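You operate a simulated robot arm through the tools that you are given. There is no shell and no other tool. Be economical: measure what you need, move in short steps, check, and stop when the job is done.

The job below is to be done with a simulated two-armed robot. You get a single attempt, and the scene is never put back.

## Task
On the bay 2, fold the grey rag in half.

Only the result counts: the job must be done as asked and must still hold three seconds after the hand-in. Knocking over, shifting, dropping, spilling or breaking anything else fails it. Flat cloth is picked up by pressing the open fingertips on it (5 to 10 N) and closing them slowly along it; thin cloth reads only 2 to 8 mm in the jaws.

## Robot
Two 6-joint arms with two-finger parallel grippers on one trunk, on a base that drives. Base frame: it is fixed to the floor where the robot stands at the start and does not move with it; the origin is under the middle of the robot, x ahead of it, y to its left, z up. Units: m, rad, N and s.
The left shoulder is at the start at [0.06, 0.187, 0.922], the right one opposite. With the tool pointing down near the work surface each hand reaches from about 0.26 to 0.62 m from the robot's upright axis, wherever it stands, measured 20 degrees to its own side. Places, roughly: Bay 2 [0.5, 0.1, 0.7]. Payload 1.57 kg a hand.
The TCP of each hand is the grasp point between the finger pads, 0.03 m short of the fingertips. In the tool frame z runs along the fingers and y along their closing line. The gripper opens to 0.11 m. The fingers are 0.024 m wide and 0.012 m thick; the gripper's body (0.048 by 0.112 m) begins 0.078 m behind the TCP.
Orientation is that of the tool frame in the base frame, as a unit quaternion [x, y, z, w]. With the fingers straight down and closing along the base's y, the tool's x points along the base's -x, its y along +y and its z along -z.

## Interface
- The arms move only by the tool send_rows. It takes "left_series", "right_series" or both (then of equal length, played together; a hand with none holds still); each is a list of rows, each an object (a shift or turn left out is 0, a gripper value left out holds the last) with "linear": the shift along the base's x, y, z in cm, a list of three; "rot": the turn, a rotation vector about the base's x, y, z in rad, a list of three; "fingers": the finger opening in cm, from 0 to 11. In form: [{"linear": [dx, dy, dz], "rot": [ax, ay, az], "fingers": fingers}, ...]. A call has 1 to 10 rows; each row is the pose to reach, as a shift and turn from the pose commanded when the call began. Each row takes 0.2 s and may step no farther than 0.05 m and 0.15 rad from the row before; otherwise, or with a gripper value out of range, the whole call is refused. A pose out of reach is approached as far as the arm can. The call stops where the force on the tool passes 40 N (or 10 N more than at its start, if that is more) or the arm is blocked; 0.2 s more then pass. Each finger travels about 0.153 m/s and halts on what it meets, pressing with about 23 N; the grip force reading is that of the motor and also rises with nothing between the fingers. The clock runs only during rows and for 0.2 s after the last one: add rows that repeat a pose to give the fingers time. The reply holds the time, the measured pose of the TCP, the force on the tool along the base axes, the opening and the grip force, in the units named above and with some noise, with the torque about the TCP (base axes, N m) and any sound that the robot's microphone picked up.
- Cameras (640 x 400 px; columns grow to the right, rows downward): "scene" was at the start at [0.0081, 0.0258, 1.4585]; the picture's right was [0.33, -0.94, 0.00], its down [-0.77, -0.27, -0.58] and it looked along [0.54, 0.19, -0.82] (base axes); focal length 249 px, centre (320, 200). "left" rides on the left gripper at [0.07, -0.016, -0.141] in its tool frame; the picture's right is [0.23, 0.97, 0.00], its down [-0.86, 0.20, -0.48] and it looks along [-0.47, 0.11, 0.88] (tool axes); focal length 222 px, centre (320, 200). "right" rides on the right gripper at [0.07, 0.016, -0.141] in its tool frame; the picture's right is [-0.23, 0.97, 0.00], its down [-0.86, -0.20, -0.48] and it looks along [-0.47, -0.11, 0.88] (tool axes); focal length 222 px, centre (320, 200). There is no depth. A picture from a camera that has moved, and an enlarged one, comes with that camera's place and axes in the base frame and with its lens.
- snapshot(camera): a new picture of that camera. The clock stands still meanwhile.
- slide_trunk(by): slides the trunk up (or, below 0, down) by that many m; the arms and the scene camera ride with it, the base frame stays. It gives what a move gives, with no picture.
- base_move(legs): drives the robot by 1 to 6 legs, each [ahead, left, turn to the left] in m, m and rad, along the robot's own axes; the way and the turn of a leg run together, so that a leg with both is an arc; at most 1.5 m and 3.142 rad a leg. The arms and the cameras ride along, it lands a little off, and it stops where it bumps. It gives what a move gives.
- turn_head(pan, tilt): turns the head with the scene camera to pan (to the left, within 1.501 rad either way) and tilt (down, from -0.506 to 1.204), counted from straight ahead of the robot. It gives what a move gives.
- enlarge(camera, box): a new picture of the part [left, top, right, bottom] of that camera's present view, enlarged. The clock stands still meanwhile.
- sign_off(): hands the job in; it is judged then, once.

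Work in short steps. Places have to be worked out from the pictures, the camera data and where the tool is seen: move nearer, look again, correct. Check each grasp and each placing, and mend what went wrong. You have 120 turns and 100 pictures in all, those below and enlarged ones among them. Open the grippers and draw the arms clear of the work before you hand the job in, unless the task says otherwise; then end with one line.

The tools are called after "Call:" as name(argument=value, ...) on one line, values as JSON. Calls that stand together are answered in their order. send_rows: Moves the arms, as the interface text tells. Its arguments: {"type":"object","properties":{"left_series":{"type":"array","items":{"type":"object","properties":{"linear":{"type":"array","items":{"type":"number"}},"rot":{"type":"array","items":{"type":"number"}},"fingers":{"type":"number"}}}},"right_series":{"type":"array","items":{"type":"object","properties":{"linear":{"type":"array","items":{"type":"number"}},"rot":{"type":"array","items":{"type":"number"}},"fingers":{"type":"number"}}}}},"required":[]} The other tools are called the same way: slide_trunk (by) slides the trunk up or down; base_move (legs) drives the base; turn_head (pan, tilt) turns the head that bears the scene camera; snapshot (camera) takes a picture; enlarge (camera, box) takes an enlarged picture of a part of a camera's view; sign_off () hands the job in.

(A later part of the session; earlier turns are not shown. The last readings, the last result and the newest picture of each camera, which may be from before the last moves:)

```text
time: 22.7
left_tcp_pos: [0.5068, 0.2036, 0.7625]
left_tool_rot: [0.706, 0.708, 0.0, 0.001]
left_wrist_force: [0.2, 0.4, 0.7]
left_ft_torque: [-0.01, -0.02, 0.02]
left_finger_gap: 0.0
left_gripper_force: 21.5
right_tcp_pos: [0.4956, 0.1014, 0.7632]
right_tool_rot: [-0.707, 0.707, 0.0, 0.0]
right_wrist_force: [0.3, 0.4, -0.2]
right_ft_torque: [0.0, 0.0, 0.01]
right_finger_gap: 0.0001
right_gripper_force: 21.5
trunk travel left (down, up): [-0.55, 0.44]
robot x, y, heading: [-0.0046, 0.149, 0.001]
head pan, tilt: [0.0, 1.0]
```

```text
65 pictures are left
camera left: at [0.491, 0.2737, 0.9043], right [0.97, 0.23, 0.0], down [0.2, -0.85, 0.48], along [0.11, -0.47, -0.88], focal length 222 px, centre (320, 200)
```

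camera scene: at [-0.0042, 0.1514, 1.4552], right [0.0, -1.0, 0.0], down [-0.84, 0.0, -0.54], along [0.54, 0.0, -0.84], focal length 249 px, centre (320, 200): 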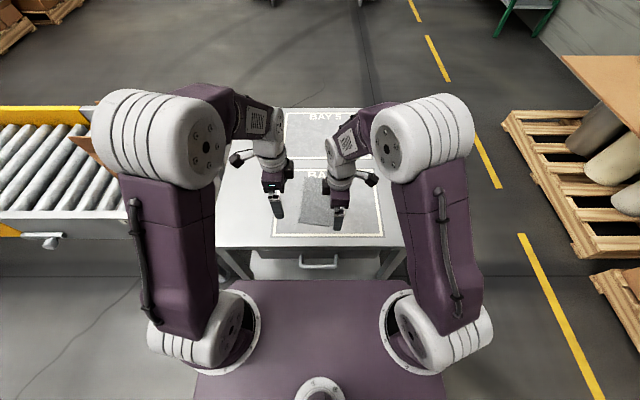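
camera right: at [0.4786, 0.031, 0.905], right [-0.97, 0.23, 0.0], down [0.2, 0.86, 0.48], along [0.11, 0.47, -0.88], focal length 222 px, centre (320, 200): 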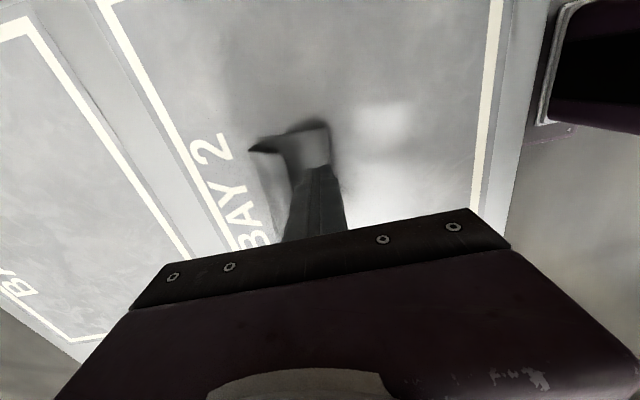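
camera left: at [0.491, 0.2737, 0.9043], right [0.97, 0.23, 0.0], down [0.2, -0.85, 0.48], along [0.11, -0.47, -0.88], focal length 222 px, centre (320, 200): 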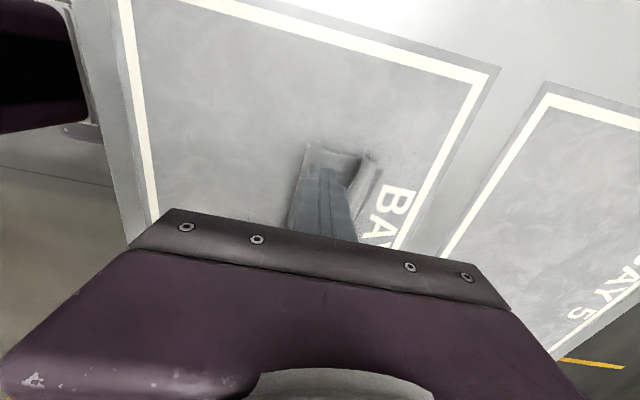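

Call:
enlarge(camera="right", box=[220, 90, 370, 190])

Call:
enlarge(camera="left", box=[270, 120, 420, 220])

```text
4.00 times, centred on (295, 140) of right
camera zoom: at [0.4786, 0.031, 0.905], right [-0.97, 0.23, 0.0], down [0.2, 0.86, 0.48], along [0.11, 0.47, -0.88], focal length 888 px, centre (420, 440)
```

zoom: 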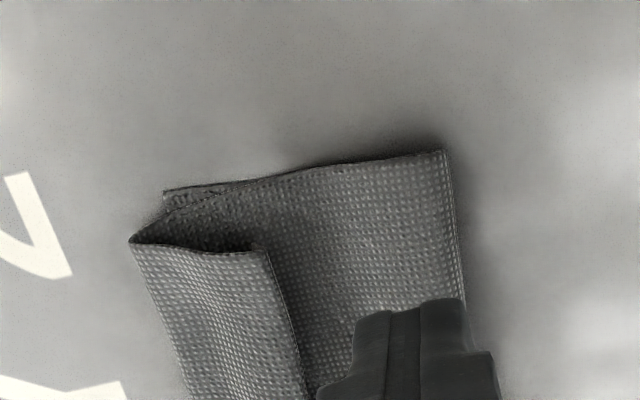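

```text
4.00 times, centred on (345, 170) of left
camera zoom: at [0.491, 0.2737, 0.9043], right [0.97, 0.23, 0.0], down [0.2, -0.85, 0.48], along [0.11, -0.47, -0.88], focal length 888 px, centre (220, 320)
```

zoom: 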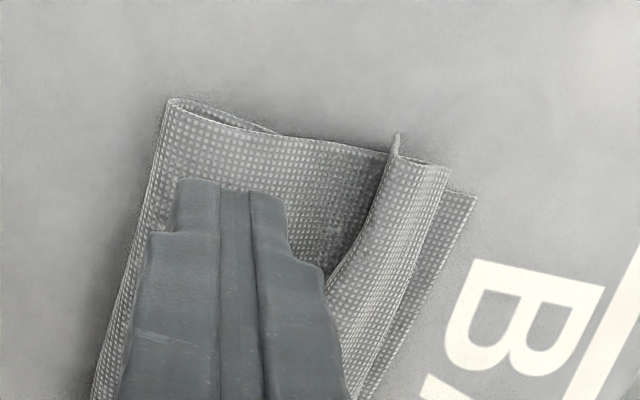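

The hems' free edges are clearly in front of the fingers. I lower to just above the top layer.

Call:
send_rows(right_series=[{"linear": [0, 0, -1.5]}, {"linear": [0, 0, -2.3]}, {"linear": [0, 0, -2.5]}, {"linear": [1.2, 0, -2.5]}, {"linear": [2.4, 0, -2.5]}, {"linear": [2.4, 0, -2.5]}], left_series=[{"linear": [0, 0, -1.5]}, {"linear": [0, 0, -2.3]}, {"linear": [0, 0, -2.5]}, {"linear": [1.2, 0, -2.5]}, {"linear": [2.4, 0, -2.5]}, {"linear": [2.4, 0, -2.5]}])

Call:
enlarge(camera="right", box=[220, 90, 370, 190])

Call:
enlarge(camera="left", box=[270, 120, 420, 220])

```text
time: 24.1
left_tcp_pos: [0.5316, 0.2048, 0.7379]
left_tool_rot: [0.706, 0.708, -0.001, 0.0]
left_wrist_force: [-0.1, -0.6, -0.4]
left_ft_torque: [0.01, -0.02, 0.0]
left_finger_gap: 0.0
left_gripper_force: 21.4
right_tcp_pos: [0.521, 0.101, 0.7399]
right_tool_rot: [-0.707, 0.707, 0.0, 0.0]
right_wrist_force: [-0.3, -0.3, -0.3]
right_ft_torque: [-0.03, 0.02, 0.01]
right_finger_gap: 0.0
right_gripper_force: 21.1
trunk travel left (down, up): [-0.55, 0.44]
robot x, y, heading: [-0.0038, 0.1498, 0.001]
head pan, tilt: [0.0, 1.0]
```

```text
4.00 times, centred on (295, 140) of right
camera zoom: at [0.504, 0.0307, 0.8805], right [-0.97, 0.23, 0.0], down [0.2, 0.85, 0.48], along [0.11, 0.47, -0.88], focal length 888 px, centre (420, 440)
```

zoom: 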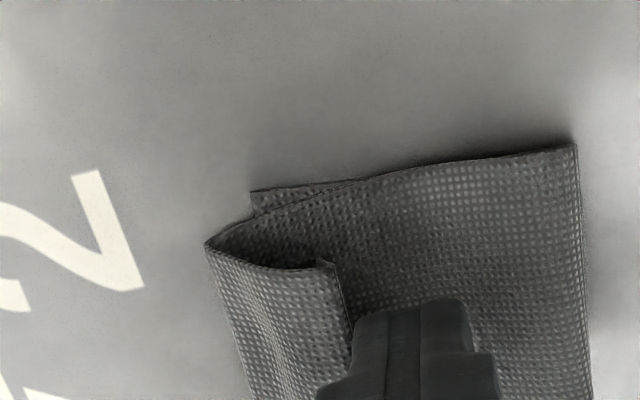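

```text
4.00 times, centred on (345, 170) of left
camera zoom: at [0.5154, 0.2745, 0.8802], right [0.97, 0.23, 0.0], down [0.2, -0.85, 0.48], along [0.11, -0.47, -0.88], focal length 888 px, centre (220, 320)
```

zoom: 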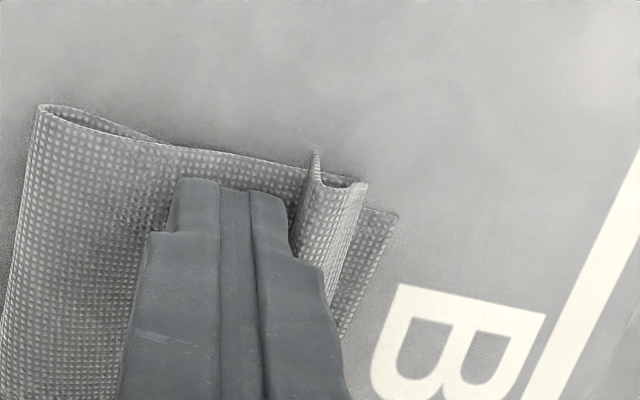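

Both fingers have just reached the hem edges with hardly any force. I push on in the same direction.

Call:
send_rows(right_series=[{"linear": [0.8, 0, -0.2]}, {"linear": [1.6, 0, -0.2]}, {"linear": [2.4, 0, -0.2]}, {"linear": [3.2, 0, -0.1]}, {"linear": [3.2, 0, -0.1]}], left_series=[{"linear": [0.6, 0, -0.1]}, {"linear": [1.2, 0, -0.1]}, {"linear": [1.8, 0, 0]}, {"linear": [2.4, 0, 0]}, {"linear": [2.4, 0, 0]}])

Call:
enlarge(camera="right", box=[220, 90, 370, 190])

Call:
enlarge(camera="left", box=[270, 120, 420, 220])

```text
time: 25.3
left_tcp_pos: [0.5561, 0.2035, 0.7374]
left_tool_rot: [0.706, 0.708, 0.001, 0.001]
left_wrist_force: [0.6, 0.5, 0.1]
left_ft_torque: [0.01, -0.02, 0.0]
left_finger_gap: 0.0
left_gripper_force: 20.8
right_tcp_pos: [0.553, 0.1018, 0.7374]
right_tool_rot: [-0.707, 0.707, 0.0, 0.001]
right_wrist_force: [0.1, -0.4, -0.7]
right_ft_torque: [0.01, -0.02, 0.0]
right_finger_gap: 0.0001
right_gripper_force: 20.8
trunk travel left (down, up): [-0.55, 0.44]
robot x, y, heading: [-0.002, 0.1514, 0.001]
head pan, tilt: [0.0, 1.0]
```

```text
4.00 times, centred on (295, 140) of right
camera zoom: at [0.536, 0.0311, 0.8787], right [-0.97, 0.23, 0.0], down [0.2, 0.86, 0.48], along [0.11, 0.47, -0.88], focal length 888 px, centre (420, 440)
```

zoom: 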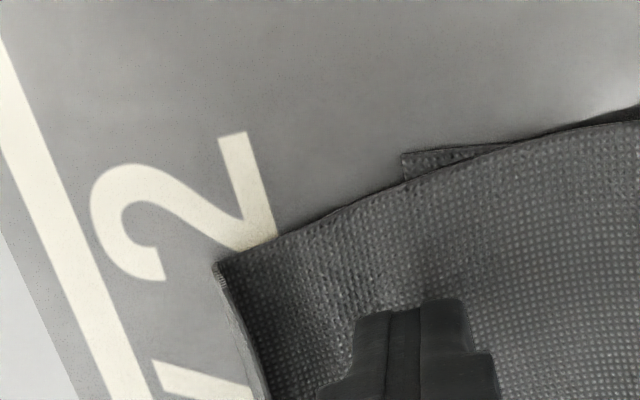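

```text
4.00 times, centred on (345, 170) of left
camera zoom: at [0.5397, 0.2742, 0.8792], right [0.97, 0.23, 0.0], down [0.2, -0.85, 0.48], along [0.11, -0.47, -0.88], focal length 888 px, centre (220, 320)
```

zoom: 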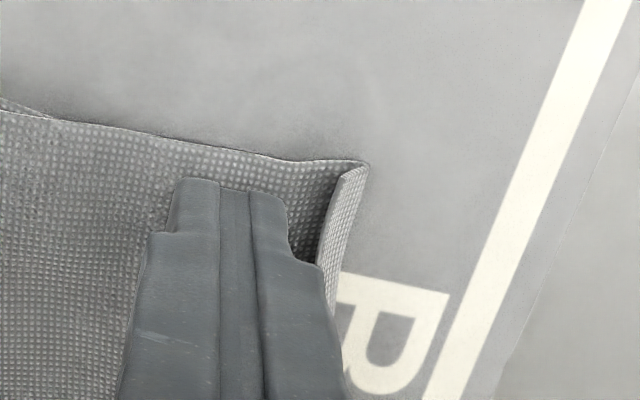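

Both hems have opened out forward. I raise and back the hands away to view the result.

Call:
send_rows(right_series=[{"linear": [0, 0, 3]}, {"linear": [0, 0, 7]}, {"linear": [-2, -3, 10]}, {"linear": [-5, -6, 12]}, {"linear": [-8, -9, 12]}, {"linear": [-10, -10, 12]}], left_series=[{"linear": [0, 0, 3]}, {"linear": [0, 0, 7]}, {"linear": [-2, 3, 10]}, {"linear": [-5, 6, 12]}, {"linear": [-8, 9, 12]}, {"linear": [-10, 10, 12]}])

Call:
enlarge(camera="scene", box=[298, 164, 354, 206])

```text
time: 26.7
left_tcp_pos: [0.4567, 0.3061, 0.8576]
left_tool_rot: [0.706, 0.708, 0.0, 0.0]
left_wrist_force: [-0.6, -1.1, 0.5]
left_ft_torque: [-0.02, 0.02, 0.0]
left_finger_gap: 0.0
left_gripper_force: 21.3
right_tcp_pos: [0.4513, -0.0006, 0.8561]
right_tool_rot: [-0.707, 0.708, -0.001, 0.0]
right_wrist_force: [0.0, 0.2, -0.2]
right_ft_torque: [0.03, 0.0, 0.03]
right_finger_gap: 0.0001
right_gripper_force: 20.7
trunk travel left (down, up): [-0.55, 0.44]
robot x, y, heading: [-0.0012, 0.1525, 0.005]
head pan, tilt: [0.0, 1.0]
```

```text
9.52 times, centred on (326, 185) of scene
camera zoom: at [0.0049, 0.1522, 1.4552], right [0.0, -1.0, 0.0], down [-0.84, 0.0, -0.54], along [0.54, 0.0, -0.84], focal length 2373 px, centre (263, 343)
```

zoom: 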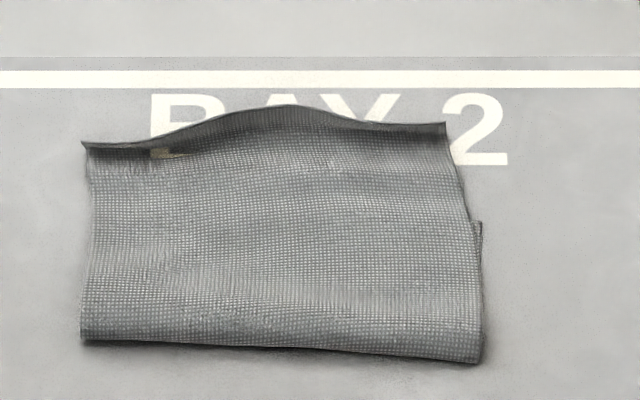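

The fold is now flat. The left side is near aligned, but on the right the top overhangs the bottom by about 4 cm (top x≈.588, bottom x≈.546). I'll regrip the overhang with the right hand and draw it back. First I test reach above x=.578, y=.10.

Call:
send_rows(right_series=[{"linear": [3, 2.5, 0], "fingers": 3}, {"linear": [6, 5, 0], "fingers": 3}, {"linear": [9, 7.5, -2]}, {"linear": [11.5, 9.5, -5]}, {"linear": [12.7, 10.2, -8]}, {"linear": [12.7, 10.2, -10]}, {"linear": [12.7, 10.2, -10]}])

Call:
snapshot(camera="right")

Call:
enlarge(camera="left", box=[200, 80, 440, 230])

```text
time: 28.3
left_tcp_pos: [0.4572, 0.3058, 0.856]
left_tool_rot: [0.707, 0.708, 0.0, 0.0]
left_wrist_force: [-0.1, -0.1, -0.2]
left_ft_torque: [0.01, -0.02, -0.02]
left_finger_gap: 0.0
left_gripper_force: 21.3
right_tcp_pos: [0.5796, 0.1028, 0.7564]
right_tool_rot: [-0.707, 0.708, 0.0, 0.0]
right_wrist_force: [-0.6, 0.3, 0.1]
right_ft_torque: [-0.04, -0.01, -0.02]
right_finger_gap: 0.0302
right_gripper_force: 0.1
trunk travel left (down, up): [-0.55, 0.44]
robot x, y, heading: [-0.0044, 0.153, 0.003]
head pan, tilt: [0.0, 1.0]
```

```text
57 pictures are left
camera right: at [0.5626, 0.0327, 0.8974], right [-0.97, 0.23, 0.0], down [0.2, 0.86, 0.48], along [0.11, 0.47, -0.88], focal length 222 px, centre (320, 200)
```

right: 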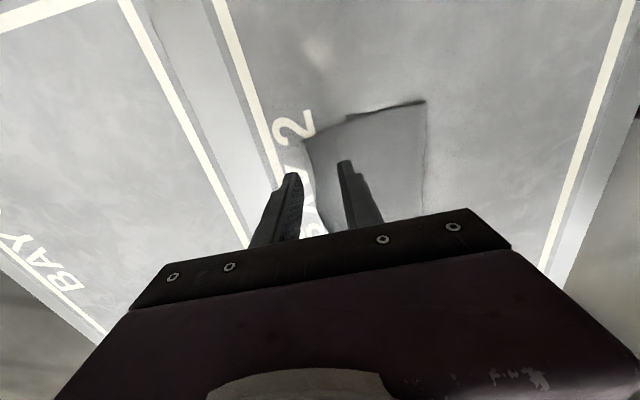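

```text
2.67 times, centred on (320, 155) of left
camera zoom: at [0.4403, 0.3753, 0.999], right [0.97, 0.23, 0.0], down [0.2, -0.85, 0.48], along [0.11, -0.47, -0.88], focal length 592 px, centre (320, 320)
```

zoom: 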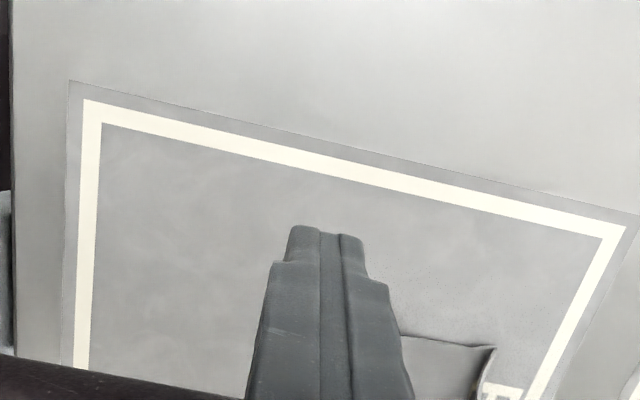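

Reach is fine. I check the straddle closely.

Call:
enlarge(camera="right", box=[240, 80, 450, 230])

```text
2.67 times, centred on (345, 155) of right
camera zoom: at [0.5626, 0.0327, 0.8974], right [-0.97, 0.23, 0.0], down [0.2, 0.86, 0.48], along [0.11, 0.47, -0.88], focal length 592 px, centre (253, 320)
```

zoom: 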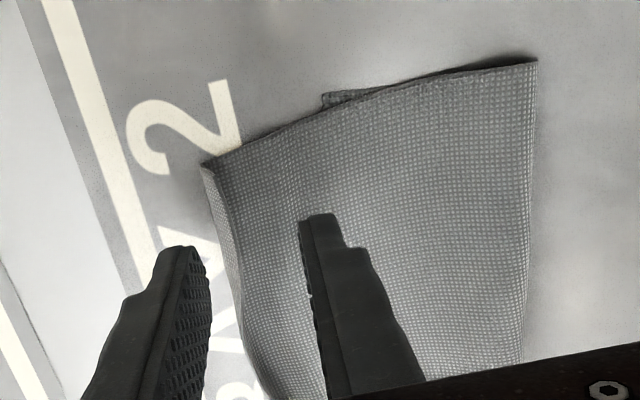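

The straddle looks right. I descend to light contact.

Call:
send_rows(right_series=[{"linear": [0, 0, -1.5]}, {"linear": [0, 0, -2.5]}, {"linear": [0, 0, -2.8]}, {"linear": [0, 0, -2.8]}])

```text
time: 29.3
left_tcp_pos: [0.4556, 0.3053, 0.858]
left_tool_rot: [0.706, 0.708, 0.0, 0.0]
left_wrist_force: [-0.6, -0.8, 0.2]
left_ft_torque: [-0.05, 0.01, 0.0]
left_finger_gap: 0.0002
left_gripper_force: 21.5
right_tcp_pos: [0.5787, 0.1027, 0.7291]
right_tool_rot: [0.708, -0.706, 0.001, -0.001]
right_wrist_force: [0.0, 0.0, 0.7]
right_ft_torque: [-0.03, 0.02, 0.01]
right_finger_gap: 0.0297
right_gripper_force: 0.1
trunk travel left (down, up): [-0.55, 0.44]
robot x, y, heading: [-0.0036, 0.1515, -0.002]
head pan, tilt: [0.0, 1.0]
```

Call:
send_rows(right_series=[{"linear": [0, 0, -0.1]}, {"linear": [0, 0, -0.2]}, {"linear": [0, 0, -0.2]}])

```text
time: 30.1
left_tcp_pos: [0.4563, 0.3051, 0.8579]
left_tool_rot: [0.707, 0.708, -0.001, -0.001]
left_wrist_force: [0.2, -0.7, -0.1]
left_ft_torque: [0.01, -0.05, 0.0]
left_finger_gap: 0.0
left_gripper_force: 21.4
right_tcp_pos: [0.577, 0.1031, 0.7282]
right_tool_rot: [0.707, -0.707, 0.0, -0.001]
right_wrist_force: [1.1, 0.9, 6.8]
right_ft_torque: [0.05, 0.18, -0.03]
right_finger_gap: 0.0293
right_gripper_force: 0.1
trunk travel left (down, up): [-0.55, 0.44]
robot x, y, heading: [-0.0043, 0.1501, 0.003]
head pan, tilt: [0.0, 1.0]
```

Pressing at 6.8 N, I close slowly.

Call:
send_rows(right_series=[{"fingers": 2.6}, {"fingers": 2.2}, {"fingers": 1.8}, {"fingers": 1.4}, {"fingers": 1.0}, {"fingers": 0.6}, {"fingers": 0.2}, {"fingers": 0}, {"fingers": 0}])

Call:
enlarge(camera="right", box=[240, 80, 450, 230])

```text
time: 32.1
left_tcp_pos: [0.4552, 0.3066, 0.8585]
left_tool_rot: [0.706, 0.708, 0.0, 0.0]
left_wrist_force: [-0.4, 0.1, -0.2]
left_ft_torque: [-0.01, 0.0, -0.02]
left_finger_gap: 0.0001
left_gripper_force: 21.1
right_tcp_pos: [0.5757, 0.1026, 0.7273]
right_tool_rot: [0.707, -0.707, 0.001, 0.0]
right_wrist_force: [-1.1, -0.6, 9.6]
right_ft_torque: [0.03, 0.13, 0.02]
right_finger_gap: 0.0028
right_gripper_force: 23.1
trunk travel left (down, up): [-0.55, 0.44]
robot x, y, heading: [-0.0048, 0.1495, 0.001]
head pan, tilt: [0.0, 1.0]
```

```text
2.67 times, centred on (345, 155) of right
camera zoom: at [0.5593, 0.0324, 0.8695], right [-0.97, 0.23, 0.0], down [0.2, 0.86, 0.48], along [0.11, 0.47, -0.88], focal length 592 px, centre (253, 320)
```

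zoom: 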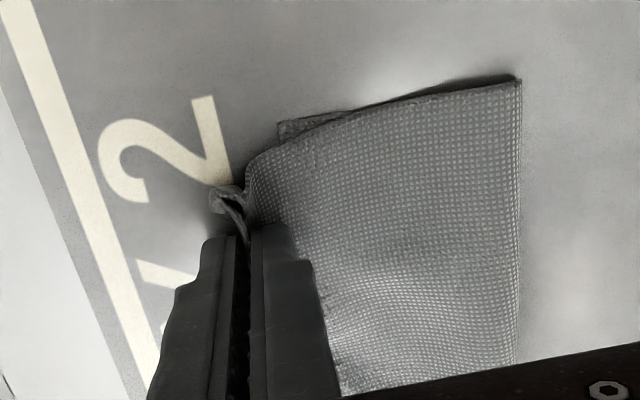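

It is gripped at 2.8 mm with a short hem. I lift, peel back and lay it 3.6 cm nearer and 1 cm to the right.

Call:
send_rows(right_series=[{"linear": [-0.5, 0, 1.5]}, {"linear": [-1.5, -0.3, 3]}, {"linear": [-3, -0.6, 4.5]}, {"linear": [-4.5, -1, 5]}, {"linear": [-5.5, -1, 4.5]}, {"linear": [-5.5, -1, 3.5]}, {"linear": [-5, -1, 2.5]}, {"linear": [-4.3, -1, 1.5]}, {"linear": [-3.6, -1, 0.7]}, {"linear": [-3.6, -1, 0.5]}])

Call:
enlarge(camera="right", box=[240, 80, 450, 230])

Call:
enlarge(camera="scene", box=[298, 164, 354, 206])

```text
time: 34.3
left_tcp_pos: [0.4556, 0.3066, 0.8569]
left_tool_rot: [0.707, 0.707, 0.0, 0.0]
left_wrist_force: [0.0, -0.2, 0.1]
left_ft_torque: [0.0, -0.03, 0.01]
left_finger_gap: 0.0001
left_gripper_force: 20.9
right_tcp_pos: [0.5748, 0.1028, 0.7348]
right_tool_rot: [0.707, -0.707, -0.001, 0.0]
right_wrist_force: [0.1, 0.1, -0.4]
right_ft_torque: [-0.01, 0.01, 0.0]
right_finger_gap: 0.0027
right_gripper_force: 22.6
right hand out of reach, approached as far as the arm can: row 2, 3, 4, 5, 6, 7, 8, 9, 10
trunk travel left (down, up): [-0.55, 0.44]
robot x, y, heading: [-0.0066, 0.1536, 0.006]
head pan, tilt: [0.0, 1.0]
```

```text
2.67 times, centred on (345, 155) of right
camera zoom: at [0.5578, 0.0328, 0.8749], right [-0.97, 0.23, 0.0], down [0.2, 0.86, 0.48], along [0.11, 0.47, -0.88], focal length 592 px, centre (253, 320)
```

zoom: 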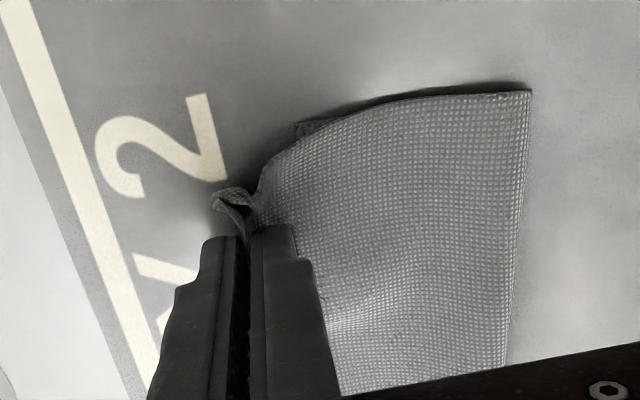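

```text
9.52 times, centred on (326, 185) of scene
camera zoom: at [0.0063, 0.1521, 1.4552], right [0.0, -1.0, 0.0], down [-0.84, 0.0, -0.54], along [0.54, 0.0, -0.84], focal length 2373 px, centre (263, 343)
```

zoom: 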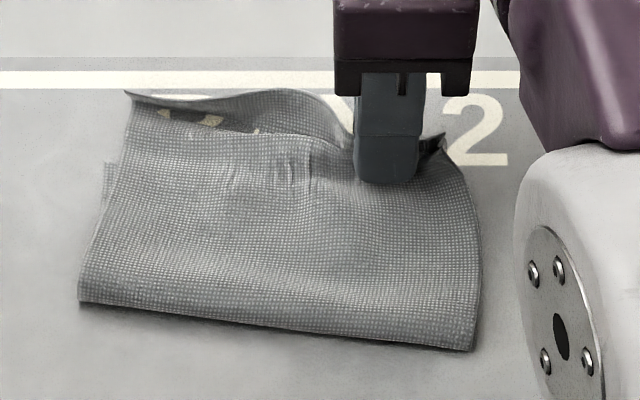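

The right arm seems stuck at the edge of its reach: it lifted only slightly and tugged the cloth. I ask for a tiny lift with a forward tilt to pull the wrist back from that limit.

Call:
send_rows(right_series=[{"linear": [0, 0, 0.5], "rot": [0, -0.05, 0]}, {"linear": [0, 0, 1], "rot": [0, -0.1, 0]}])

Call:
enlarge(camera="scene", box=[280, 144, 376, 216])

```text
time: 34.9
left_tcp_pos: [0.4561, 0.3068, 0.8585]
left_tool_rot: [0.706, 0.708, 0.001, 0.001]
left_wrist_force: [-0.5, 0.2, 1.1]
left_ft_torque: [-0.01, -0.03, -0.02]
left_finger_gap: 0.0001
left_gripper_force: 21.1
right_tcp_pos: [0.5965, 0.1085, 0.7405]
right_tool_rot: [0.706, -0.706, 0.035, -0.034]
right_wrist_force: [-0.3, -1.0, -0.6]
right_ft_torque: [0.0, 0.01, 0.03]
right_finger_gap: 0.0025
right_gripper_force: 22.8
right hand out of reach, approached as far as the arm can: row 1, 2
trunk travel left (down, up): [-0.55, 0.44]
robot x, y, heading: [-0.0002, 0.1501, -0.002]
head pan, tilt: [0.0, 1.0]
```

```text
5.56 times, centred on (328, 180) of scene
camera zoom: at [0.0063, 0.1521, 1.4552], right [0.0, -1.0, 0.0], down [-0.84, 0.0, -0.54], along [0.54, 0.0, -0.84], focal length 1384 px, centre (276, 311)
```

zoom: 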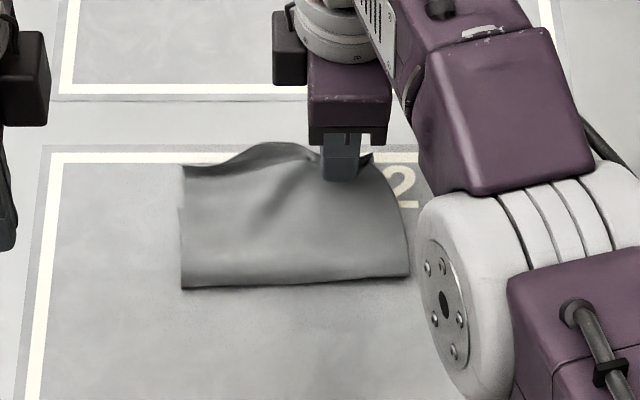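

Only the wrist responded, so the arm looks stuck at a stretched posture. I try a clear retreat command: back, right and up.

Call:
send_rows(right_series=[{"linear": [-2, -1, 1], "rot": [0, 0, 0]}, {"linear": [-4, -2, 2], "rot": [0, 0, 0]}, {"linear": [-6, -2, 2], "rot": [0, 0, 0]}])

```text
time: 35.7
left_tcp_pos: [0.4577, 0.3048, 0.8574]
left_tool_rot: [0.707, 0.707, 0.0, 0.0]
left_wrist_force: [-0.6, 0.3, 0.8]
left_ft_torque: [-0.01, -0.03, -0.01]
left_finger_gap: 0.0001
left_gripper_force: 21.5
right_tcp_pos: [0.5995, 0.1026, 0.7541]
right_tool_rot: [-0.706, 0.706, -0.035, 0.034]
right_wrist_force: [-1.0, -0.7, -0.7]
right_ft_torque: [0.03, 0.0, 0.04]
right_finger_gap: 0.0028
right_gripper_force: 22.8
right hand out of reach, approached as far as the arm can: row 1, 2, 3
trunk travel left (down, up): [-0.55, 0.44]
robot x, y, heading: [-0.003, 0.1532, -0.001]
head pan, tilt: [0.0, 1.0]
```

The arm slides along its reach limit but does not bend back in. I let go of the cloth before working the arm free.

Call:
send_rows(right_series=[{"fingers": 1}, {"fingers": 2.5}, {"fingers": 2.5}])

Call:
snapshot(camera="right")

Call:
snapshot(camera="scene")

```text
time: 36.5
left_tcp_pos: [0.4565, 0.3063, 0.8573]
left_tool_rot: [0.707, 0.707, 0.001, -0.001]
left_wrist_force: [0.0, -0.5, 0.3]
left_ft_torque: [0.02, 0.03, 0.01]
left_finger_gap: 0.0
left_gripper_force: 21.3
right_tcp_pos: [0.6001, 0.1024, 0.7543]
right_tool_rot: [0.707, -0.706, 0.035, -0.035]
right_wrist_force: [0.1, -0.4, 0.0]
right_ft_torque: [-0.02, -0.01, 0.03]
right_finger_gap: 0.025
right_gripper_force: 0.1
trunk travel left (down, up): [-0.55, 0.44]
robot x, y, heading: [-0.0035, 0.1518, 0.006]
head pan, tilt: [0.0, 1.0]
```

```text
50 pictures are left
camera right: at [0.5697, 0.0319, 0.8937], right [-0.97, 0.23, -0.1], down [0.15, 0.86, 0.5], along [0.19, 0.47, -0.86], focal length 222 px, centre (320, 200)
```

right: 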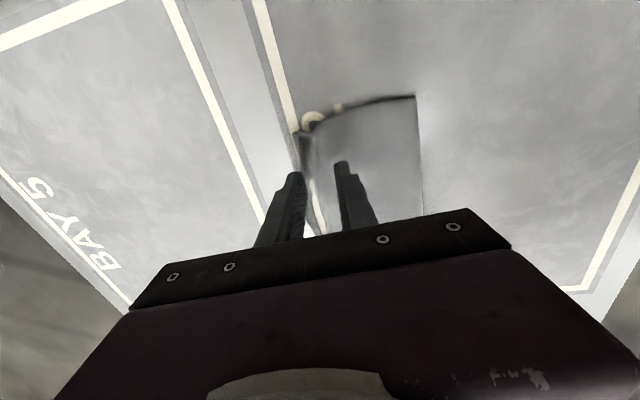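

```text
49 pictures are left
camera scene: at [0.0063, 0.1521, 1.4552], right [0.0, -1.0, 0.0], down [-0.84, 0.0, -0.54], along [0.54, 0.0, -0.84], focal length 249 px, centre (320, 200)
```

scene: 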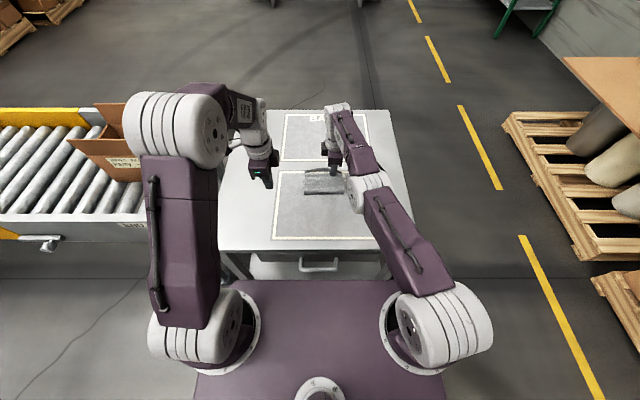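

Cloth released. Now I command a larger retreat up and back.

Call:
send_rows(right_series=[{"linear": [0, 0, 3]}, {"linear": [-4, -1, 5]}, {"linear": [-8, -2, 6]}, {"linear": [-12, -3, 6]}, {"linear": [-14, -4, 6]}])

```text
time: 37.7
left_tcp_pos: [0.4557, 0.3066, 0.8578]
left_tool_rot: [0.706, 0.708, 0.0, 0.0]
left_wrist_force: [-0.1, 0.2, -0.6]
left_ft_torque: [0.03, 0.01, -0.01]
left_finger_gap: 0.0001
left_gripper_force: 21.9
right_tcp_pos: [0.6006, 0.1017, 0.8088]
right_tool_rot: [-0.706, 0.706, -0.034, 0.035]
right_wrist_force: [0.1, -1.3, -0.2]
right_ft_torque: [0.01, 0.0, -0.01]
right_finger_gap: 0.0254
right_gripper_force: 0.1
right hand out of reach, approached as far as the arm can: row 2, 3, 4, 5
trunk travel left (down, up): [-0.55, 0.44]
robot x, y, heading: [-0.0036, 0.1506, 0.004]
head pan, tilt: [0.0, 1.0]
```

The right elbow may have gone through straight. I stretch outward (well above the table) to full extension and then come back, so that it can bend the normal way.

Call:
send_rows(right_series=[{"linear": [4, 0, 1]}, {"linear": [8, 0, 2]}, {"linear": [12, -1, 3]}, {"linear": [8, -2, 3]}, {"linear": [4, -3, 3]}, {"linear": [0, -4, 3]}, {"linear": [-4, -5, 3]}, {"linear": [-8, -6, 3]}, {"linear": [-12, -7, 3]}])

Call:
snapshot(camera="scene")

```text
time: 39.7
left_tcp_pos: [0.4571, 0.3056, 0.857]
left_tool_rot: [0.706, 0.708, 0.0, -0.001]
left_wrist_force: [0.0, -0.6, 0.2]
left_ft_torque: [-0.01, -0.01, 0.01]
left_finger_gap: 0.0
left_gripper_force: 20.5
right_tcp_pos: [0.6063, 0.0636, 0.8423]
right_tool_rot: [-0.706, 0.707, -0.035, 0.035]
right_wrist_force: [0.0, 0.5, 0.4]
right_ft_torque: [0.02, -0.05, 0.02]
right_finger_gap: 0.0248
right_gripper_force: 0.0
right hand out of reach, approached as far as the arm can: row 1, 2, 3, 4, 5, 6, 7, 8, 9
trunk travel left (down, up): [-0.55, 0.44]
robot x, y, heading: [-0.0031, 0.1476, -0.001]
head pan, tilt: [0.0, 1.0]
```

```text
48 pictures are left
camera scene: at [0.0062, 0.1521, 1.4552], right [0.0, -1.0, 0.0], down [-0.84, 0.0, -0.54], along [0.54, 0.0, -0.84], focal length 249 px, centre (320, 200)
```

scene: 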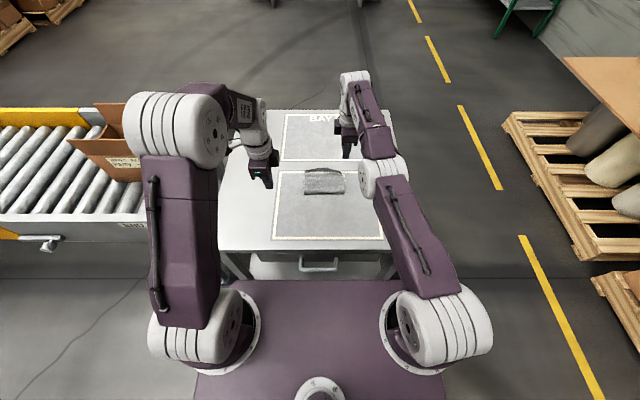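

The radius stays constant with a straight elbow. Lowering should bend the elbow the right way, whereas lifting kept it locked. I swing right, clear of the rag, then move down and back.

Call:
send_rows(right_series=[{"linear": [0, -3, 0]}, {"linear": [0, -6, 0]}, {"linear": [0, -6, -2]}, {"linear": [-1, -6, -4]}, {"linear": [-3, -6, -5]}, {"linear": [-6, -6, -5]}, {"linear": [-9, -6, -5]}])

```text
time: 41.3
left_tcp_pos: [0.455, 0.3054, 0.8573]
left_tool_rot: [0.707, 0.708, 0.0, 0.001]
left_wrist_force: [0.5, -0.5, -0.7]
left_ft_torque: [0.01, -0.02, 0.01]
left_finger_gap: 0.0001
left_gripper_force: 21.3
right_tcp_pos: [0.5139, -0.0001, 0.7954]
right_tool_rot: [0.706, -0.706, 0.036, -0.037]
right_wrist_force: [0.1, 0.2, 0.0]
right_ft_torque: [0.02, -0.04, 0.01]
right_finger_gap: 0.025
right_gripper_force: 0.0
right hand out of reach, approached as far as the arm can: row 1, 2, 3, 4
trunk travel left (down, up): [-0.55, 0.44]
robot x, y, heading: [-0.0043, 0.1493, -0.005]
head pan, tilt: [0.0, 1.0]
```

It's free again. I move the right hand back a bit more and look at the rag.

Call:
send_rows(right_series=[{"linear": [-3, -1, 1], "rot": [0, 0.07, 0]}, {"linear": [-6, -1, 3], "rot": [0, 0.07, 0]}])

Call:
enlarge(camera="scene", box=[288, 156, 360, 210])

```text
time: 41.9
left_tcp_pos: [0.4562, 0.3062, 0.8583]
left_tool_rot: [0.706, 0.708, 0.001, 0.0]
left_wrist_force: [-1.3, 0.5, 1.1]
left_ft_torque: [-0.04, 0.0, -0.02]
left_finger_gap: 0.0
left_gripper_force: 21.9
right_tcp_pos: [0.4553, -0.0115, 0.8244]
right_tool_rot: [-0.707, 0.707, -0.011, 0.011]
right_wrist_force: [-0.5, -0.6, -0.5]
right_ft_torque: [-0.03, -0.01, 0.05]
right_finger_gap: 0.025
right_gripper_force: 0.1
trunk travel left (down, up): [-0.55, 0.44]
robot x, y, heading: [-0.004, 0.1463, 0.004]
head pan, tilt: [0.0, 1.0]
```

```text
7.41 times, centred on (324, 183) of scene
camera zoom: at [0.0043, 0.1526, 1.4552], right [0.0, -1.0, 0.0], down [-0.84, 0.0, -0.54], along [0.54, 0.0, -0.84], focal length 1845 px, centre (290, 326)
```

zoom: 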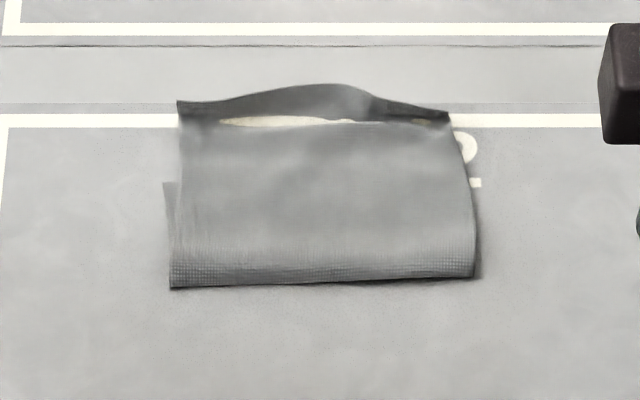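

The whole rag slid forward a bit: the crease is now at x≈.51 and the top edge at ≈.615, overhanging the bottom edge by about 4 cm. The far edge is out of comfortable reach. I'll pinch the crease with both hands and pull the rag back toward me. First I place the hands above the crease.

Call:
send_rows(right_series=[{"linear": [2, 4, 0], "rot": [0, 0.03, 0], "fingers": 3.5}, {"linear": [4, 8, -1], "rot": [0, 0.03, 0]}, {"linear": [6, 11.5, -3], "rot": [0, 0.03, 0]}, {"linear": [6.5, 11.7, -6], "rot": [0, 0.03, 0]}, {"linear": [6.5, 11.7, -7.5], "rot": [0, 0.03, 0]}, {"linear": [6.5, 11.7, -7.5], "rot": [0, 0.03, 0]}], left_series=[{"linear": [1.5, -3.5, -2], "fingers": 3.5}, {"linear": [3, -7, -4]}, {"linear": [5, -10.5, -6]}, {"linear": [6.2, -11, -9]}, {"linear": [6.2, -11, -11]}, {"linear": [6.2, -11, -11]}])

Call:
enlarge(camera="right", box=[220, 80, 430, 230])

Call:
enlarge(camera="left", box=[220, 80, 430, 230])

```text
time: 43.3
left_tcp_pos: [0.517, 0.1938, 0.7456]
left_tool_rot: [0.706, 0.708, 0.001, 0.0]
left_wrist_force: [0.8, 8.3, 4.9]
left_ft_torque: [-1.06, 0.04, -0.08]
left_finger_gap: 0.0351
left_gripper_force: 0.0
right_tcp_pos: [0.5187, 0.106, 0.7498]
right_tool_rot: [-0.707, 0.707, 0.001, 0.0]
right_wrist_force: [0.5, -8.2, -4.8]
right_ft_torque: [0.62, -0.09, 0.13]
right_finger_gap: 0.035
right_gripper_force: 0.0
trunk travel left (down, up): [-0.55, 0.44]
robot x, y, heading: [-0.0071, 0.1486, -0.002]
head pan, tilt: [0.0, 1.0]
```

```text
2.67 times, centred on (325, 155) of right
camera zoom: at [0.502, 0.035, 0.891], right [-0.97, 0.23, 0.0], down [0.2, 0.86, 0.48], along [0.11, 0.47, -0.88], focal length 592 px, centre (307, 320)
```

zoom: 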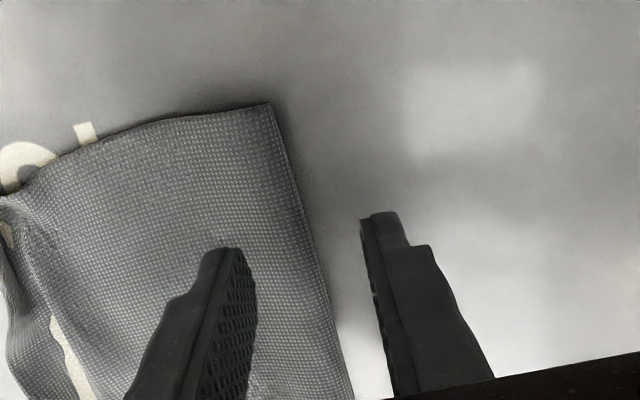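

```text
2.67 times, centred on (325, 155) of left
camera zoom: at [0.5014, 0.2649, 0.8881], right [0.97, 0.23, 0.0], down [0.2, -0.85, 0.48], along [0.11, -0.47, -0.88], focal length 592 px, centre (307, 320)
```

zoom: 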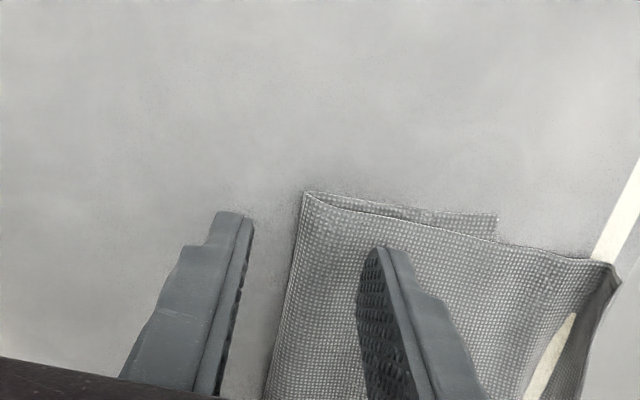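

The wrists are touching (8 N sideways), so I spread them 2 cm and come down to contact.

Call:
send_rows(right_series=[{"linear": [0, -1, 0.3]}, {"linear": [0, -1, -1]}, {"linear": [0, -1, -1.9]}, {"linear": [0, -1, -1.9]}], left_series=[{"linear": [0, 1, 0.3]}, {"linear": [0, 1, -1]}, {"linear": [0, 1, -1.6]}, {"linear": [0, 1, -1.6]}])

```text
time: 44.3
left_tcp_pos: [0.5172, 0.2049, 0.7317]
left_tool_rot: [0.707, 0.708, -0.001, 0.0]
left_wrist_force: [-1.0, 0.6, -0.7]
left_ft_torque: [0.01, -0.02, 0.0]
left_finger_gap: 0.0351
left_gripper_force: 0.0
right_tcp_pos: [0.52, 0.0961, 0.7304]
right_tool_rot: [-0.707, 0.707, 0.0, 0.0]
right_wrist_force: [-0.8, -0.4, 1.0]
right_ft_torque: [0.01, -0.01, 0.02]
right_finger_gap: 0.0348
right_gripper_force: 0.0
trunk travel left (down, up): [-0.55, 0.44]
robot x, y, heading: [-0.0036, 0.1518, 0.002]
head pan, tilt: [0.0, 1.0]
```

Call:
send_rows(right_series=[{"linear": [0, 0, -0.15]}, {"linear": [0, 0, -0.25]}, {"linear": [0, 0, -0.25]}], left_series=[{"linear": [0, 0, -0.2]}, {"linear": [0, 0, -0.38]}, {"linear": [0, 0, -0.38]}])

```text
time: 45.1
left_tcp_pos: [0.5176, 0.2058, 0.7286]
left_tool_rot: [0.706, 0.708, 0.0, 0.001]
left_wrist_force: [-1.5, 0.1, 3.5]
left_ft_torque: [0.0, -0.09, -0.03]
left_finger_gap: 0.0348
left_gripper_force: 0.0
right_tcp_pos: [0.5202, 0.0956, 0.7283]
right_tool_rot: [0.707, -0.707, 0.0, 0.0]
right_wrist_force: [0.0, -1.1, 0.0]
right_ft_torque: [0.01, 0.01, 0.0]
right_finger_gap: 0.0349
right_gripper_force: 0.0
trunk travel left (down, up): [-0.55, 0.44]
robot x, y, heading: [-0.0047, 0.1511, 0.0]
head pan, tilt: [0.0, 1.0]
```

Contact is light: left 3.5 N, right just above. I lower a little more and close slowly on the crease.

Call:
send_rows(right_series=[{"linear": [0, 0, -0.12], "fingers": 3.5}, {"linear": [0, 0, -0.12], "fingers": 3.1}, {"linear": [0, 0, -0.12], "fingers": 2.6}, {"linear": [0, 0, -0.12], "fingers": 2.1}, {"linear": [0, 0, -0.12], "fingers": 1.6}, {"linear": [0, 0, -0.12], "fingers": 1.1}, {"linear": [0, 0, -0.1], "fingers": 0.6}, {"linear": [0, 0, -0.1], "fingers": 0}, {"linear": [0, 0, -0.1], "fingers": 0}, {"linear": [0, 0, -0.1], "fingers": 0}], left_series=[{"linear": [0, 0, -0.03], "fingers": 3.5}, {"linear": [0, 0, -0.03], "fingers": 3.1}, {"linear": [0, 0, -0.03], "fingers": 2.6}, {"linear": [0, 0, -0.03], "fingers": 2.1}, {"linear": [0, 0, -0.03], "fingers": 1.6}, {"linear": [0, 0, -0.03], "fingers": 1.1}, {"linear": [0, 0, 0], "fingers": 0.6}, {"linear": [0, 0, 0], "fingers": 0}, {"linear": [0, 0, 0], "fingers": 0}, {"linear": [0, 0, 0], "fingers": 0}])

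Call:
enlarge(camera="right", box=[220, 80, 430, 230])

Call:
enlarge(camera="left", box=[220, 80, 430, 230])

```text
time: 47.3
left_tcp_pos: [0.5164, 0.206, 0.7282]
left_tool_rot: [0.707, 0.708, 0.0, 0.001]
left_wrist_force: [0.5, -0.8, 0.2]
left_ft_torque: [-0.03, -0.02, 0.0]
left_finger_gap: 0.0066
left_gripper_force: 23.3
right_tcp_pos: [0.5183, 0.0971, 0.7267]
right_tool_rot: [0.707, -0.707, 0.0, -0.001]
right_wrist_force: [0.5, 0.5, 11.7]
right_ft_torque: [-0.02, -0.14, 0.01]
right_finger_gap: 0.0065
right_gripper_force: 22.5
trunk travel left (down, up): [-0.55, 0.44]
robot x, y, heading: [-0.0072, 0.1506, -0.0]
head pan, tilt: [0.0, 1.0]
```

```text
2.67 times, centred on (325, 155) of right
camera zoom: at [0.5028, 0.0255, 0.8693], right [-0.97, 0.23, 0.0], down [0.2, 0.85, 0.48], along [0.11, 0.47, -0.88], focal length 592 px, centre (307, 320)
```

zoom: 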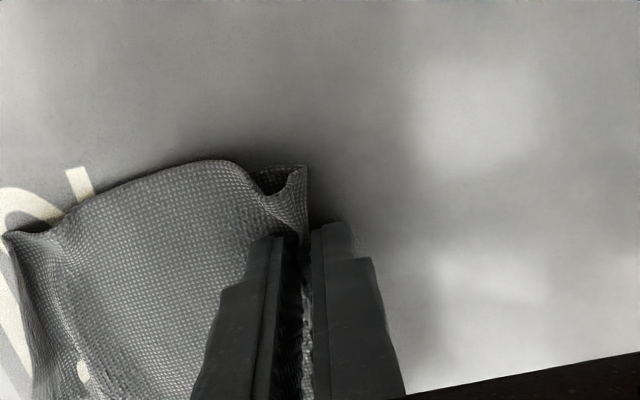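

```text
2.67 times, centred on (325, 155) of left
camera zoom: at [0.5004, 0.2749, 0.8706], right [0.97, 0.23, 0.0], down [0.2, -0.85, 0.48], along [0.11, -0.47, -0.88], focal length 592 px, centre (307, 320)
```

zoom: 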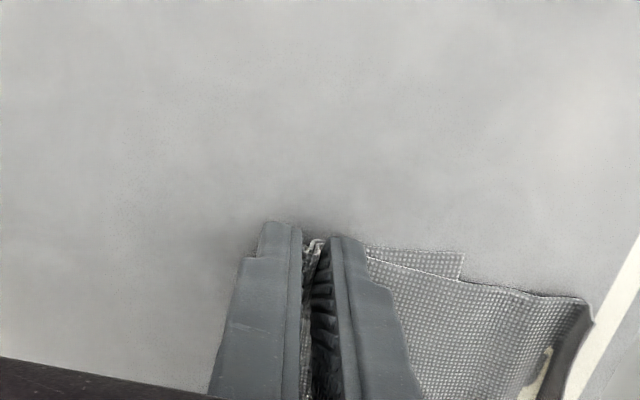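

Both hands hold the crease (6.6 mm, both layers). I pull the rag 9 cm toward the robot, just clear of the table.

Call:
send_rows(right_series=[{"linear": [0, 0, 0.4]}, {"linear": [-1.5, 0, 0.4]}, {"linear": [-3, 0, 0.4]}, {"linear": [-4.5, 0, 0.4]}, {"linear": [-6, 0, 0.4]}, {"linear": [-7.5, 0, 0.4]}, {"linear": [-9, 0, 0.3]}, {"linear": [-9, 0, 0.3]}], left_series=[{"linear": [0, 0, 0.4]}, {"linear": [-1.5, 0, 0.4]}, {"linear": [-3, 0, 0.4]}, {"linear": [-4.5, 0, 0.4]}, {"linear": [-6, 0, 0.4]}, {"linear": [-7.5, 0, 0.4]}, {"linear": [-9, 0, 0.3]}, {"linear": [-9, 0, 0.3]}])

Call:
send_rows(right_series=[{"fingers": 1}, {"fingers": 2}, {"fingers": 2.5}, {"linear": [0, 0, 3]}, {"linear": [0, 0, 7]}, {"linear": [-1, -3, 10]}, {"linear": [-2, -6, 12]}, {"linear": [-2, -9, 12]}], left_series=[{"fingers": 1}, {"fingers": 2}, {"fingers": 2.5}, {"linear": [0, 0, 3]}, {"linear": [0, 0, 7]}, {"linear": [-1, 3, 10]}, {"linear": [-2, 6, 12]}, {"linear": [-2, 9, 12]}])

Call:
enlarge(camera="scene", box=[280, 170, 368, 236])

Call:
snapshot(camera="right")

```text
time: 49.1
left_tcp_pos: [0.4272, 0.2045, 0.7299]
left_tool_rot: [0.707, 0.708, 0.0, 0.001]
left_wrist_force: [-0.4, -0.5, -0.3]
left_ft_torque: [0.02, 0.04, 0.02]
left_finger_gap: 0.0064
left_gripper_force: 22.9
right_tcp_pos: [0.4292, 0.097, 0.7286]
right_tool_rot: [0.707, -0.707, 0.0, 0.0]
right_wrist_force: [0.3, 1.0, 0.8]
right_ft_torque: [-0.01, 0.03, -0.01]
right_finger_gap: 0.006
right_gripper_force: 22.9
trunk travel left (down, up): [-0.55, 0.44]
robot x, y, heading: [-0.0071, 0.1483, 0.003]
head pan, tilt: [0.0, 1.0]
```

```text
time: 50.9
left_tcp_pos: [0.409, 0.2948, 0.8502]
left_tool_rot: [0.706, 0.708, 0.0, 0.0]
left_wrist_force: [-0.1, -0.1, 0.0]
left_ft_torque: [0.04, -0.02, 0.0]
left_finger_gap: 0.0248
left_gripper_force: 0.1
right_tcp_pos: [0.411, 0.0049, 0.8485]
right_tool_rot: [-0.707, 0.707, 0.0, 0.001]
right_wrist_force: [-0.3, -0.4, 0.9]
right_ft_torque: [0.01, 0.0, 0.0]
right_finger_gap: 0.025
right_gripper_force: 0.1
trunk travel left (down, up): [-0.55, 0.44]
robot x, y, heading: [-0.004, 0.1508, 0.001]
head pan, tilt: [0.0, 1.0]
```

```text
6.06 times, centred on (324, 203) of scene
camera zoom: at [0.0074, 0.1519, 1.4552], right [0.0, -1.0, 0.0], down [-0.84, 0.0, -0.54], along [0.54, 0.0, -0.84], focal length 1510 px, centre (296, 182)
```

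zoom: 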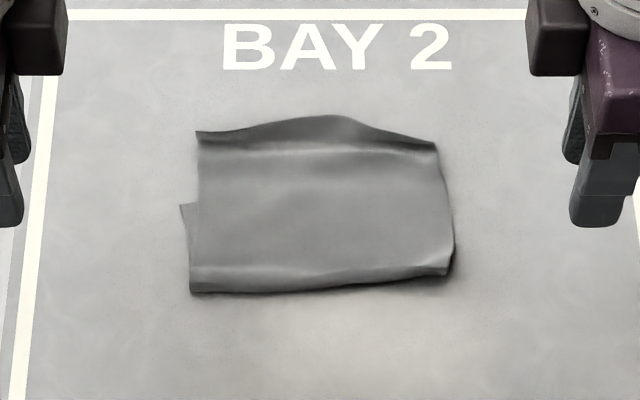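

```text
41 pictures are left
camera right: at [0.3947, -0.0649, 0.9898], right [-0.97, 0.23, 0.0], down [0.2, 0.86, 0.48], along [0.11, 0.47, -0.88], focal length 222 px, centre (320, 200)
```

right: 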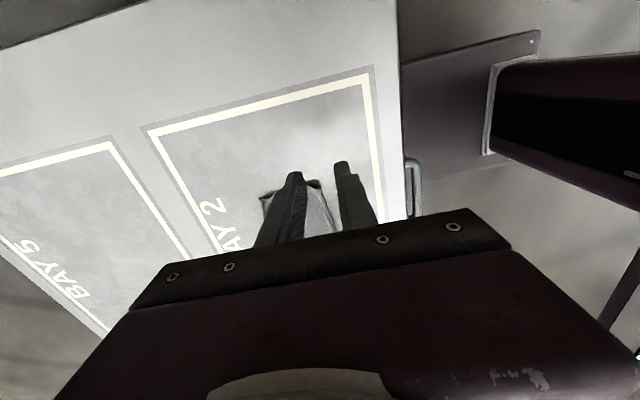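

The rag moved cleanly: crease x≈.42, bottom edge ≈.476 (left), top edge ≈.517. Now both hands go straddle the top's overhang, which is well in reach.

Call:
send_rows(right_series=[{"linear": [3, 3, 0], "fingers": 3.5}, {"linear": [6, 6, -1]}, {"linear": [9, 8.5, -3]}, {"linear": [9.4, 9, -6.5]}, {"linear": [9.4, 9, -9]}, {"linear": [9.4, 9, -9]}], left_series=[{"linear": [3, -3, 0], "fingers": 3.5}, {"linear": [6, -6, -1]}, {"linear": [9, -8.5, -3]}, {"linear": [10.2, -9, -6.5]}, {"linear": [10.2, -9, -9]}, {"linear": [10.2, -9, -9]}])

Call:
enlarge(camera="right", box=[220, 80, 430, 230])

Call:
enlarge(camera="left", box=[220, 80, 430, 230])

```text
time: 52.3
left_tcp_pos: [0.5116, 0.2034, 0.7591]
left_tool_rot: [0.707, 0.707, 0.0, 0.0]
left_wrist_force: [-0.1, 0.3, -0.4]
left_ft_torque: [-0.01, 0.01, -0.03]
left_finger_gap: 0.035
left_gripper_force: 0.0
right_tcp_pos: [0.5023, 0.0969, 0.7608]
right_tool_rot: [0.707, -0.707, 0.0, 0.0]
right_wrist_force: [-0.2, -0.7, -0.7]
right_ft_torque: [0.0, 0.0, 0.03]
right_finger_gap: 0.0351
right_gripper_force: 0.0
trunk travel left (down, up): [-0.55, 0.44]
robot x, y, heading: [-0.0019, 0.1477, -0.001]
head pan, tilt: [0.0, 1.0]
```

```text
2.67 times, centred on (325, 155) of right
camera zoom: at [0.4864, 0.0266, 0.9016], right [-0.97, 0.23, 0.0], down [0.2, 0.86, 0.48], along [0.11, 0.47, -0.88], focal length 592 px, centre (307, 320)
```

zoom: 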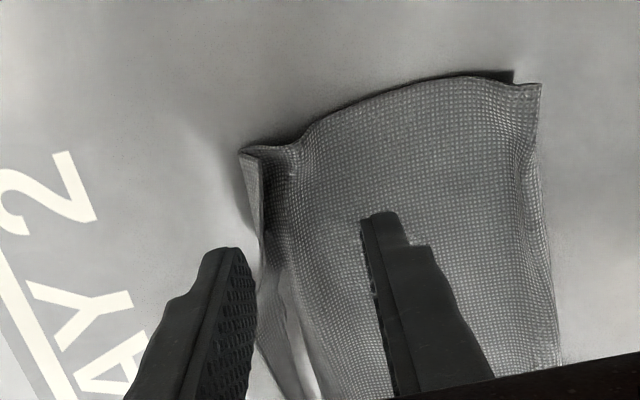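

```text
2.67 times, centred on (325, 155) of left
camera zoom: at [0.495, 0.2734, 0.9013], right [0.97, 0.23, 0.0], down [0.2, -0.85, 0.48], along [0.11, -0.47, -0.88], focal length 592 px, centre (307, 320)
```

zoom: 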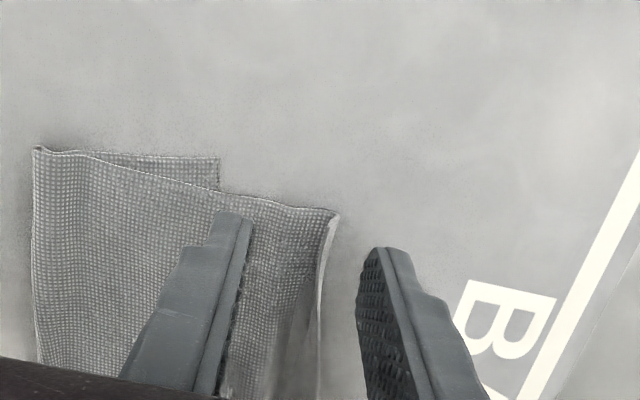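

Both straddle well. I lower to just near contact.

Call:
send_rows(right_series=[{"linear": [0, 0, -1.5]}, {"linear": [0, 0, -2.8]}, {"linear": [0, 0, -3.2]}, {"linear": [0, 0, -3.3]}, {"linear": [0, 0, -3.3]}], left_series=[{"linear": [0, 0, -1.5]}, {"linear": [0, 0, -2.8]}, {"linear": [0, 0, -3.1]}, {"linear": [0, 0, -3.2]}, {"linear": [0, 0, -3.2]}])

```text
time: 53.5
left_tcp_pos: [0.509, 0.2042, 0.7286]
left_tool_rot: [0.706, 0.708, 0.0, 0.0]
left_wrist_force: [0.4, -0.9, 0.1]
left_ft_torque: [0.0, 0.0, -0.02]
left_finger_gap: 0.0348
left_gripper_force: 0.0
right_tcp_pos: [0.5027, 0.0967, 0.7287]
right_tool_rot: [0.707, -0.707, 0.0, -0.001]
right_wrist_force: [0.4, -0.3, 9.8]
right_ft_torque: [-0.07, 0.24, 0.04]
right_finger_gap: 0.0349
right_gripper_force: 0.1
trunk travel left (down, up): [-0.55, 0.44]
robot x, y, heading: [-0.0023, 0.1503, -0.004]
head pan, tilt: [0.0, 1.0]
```

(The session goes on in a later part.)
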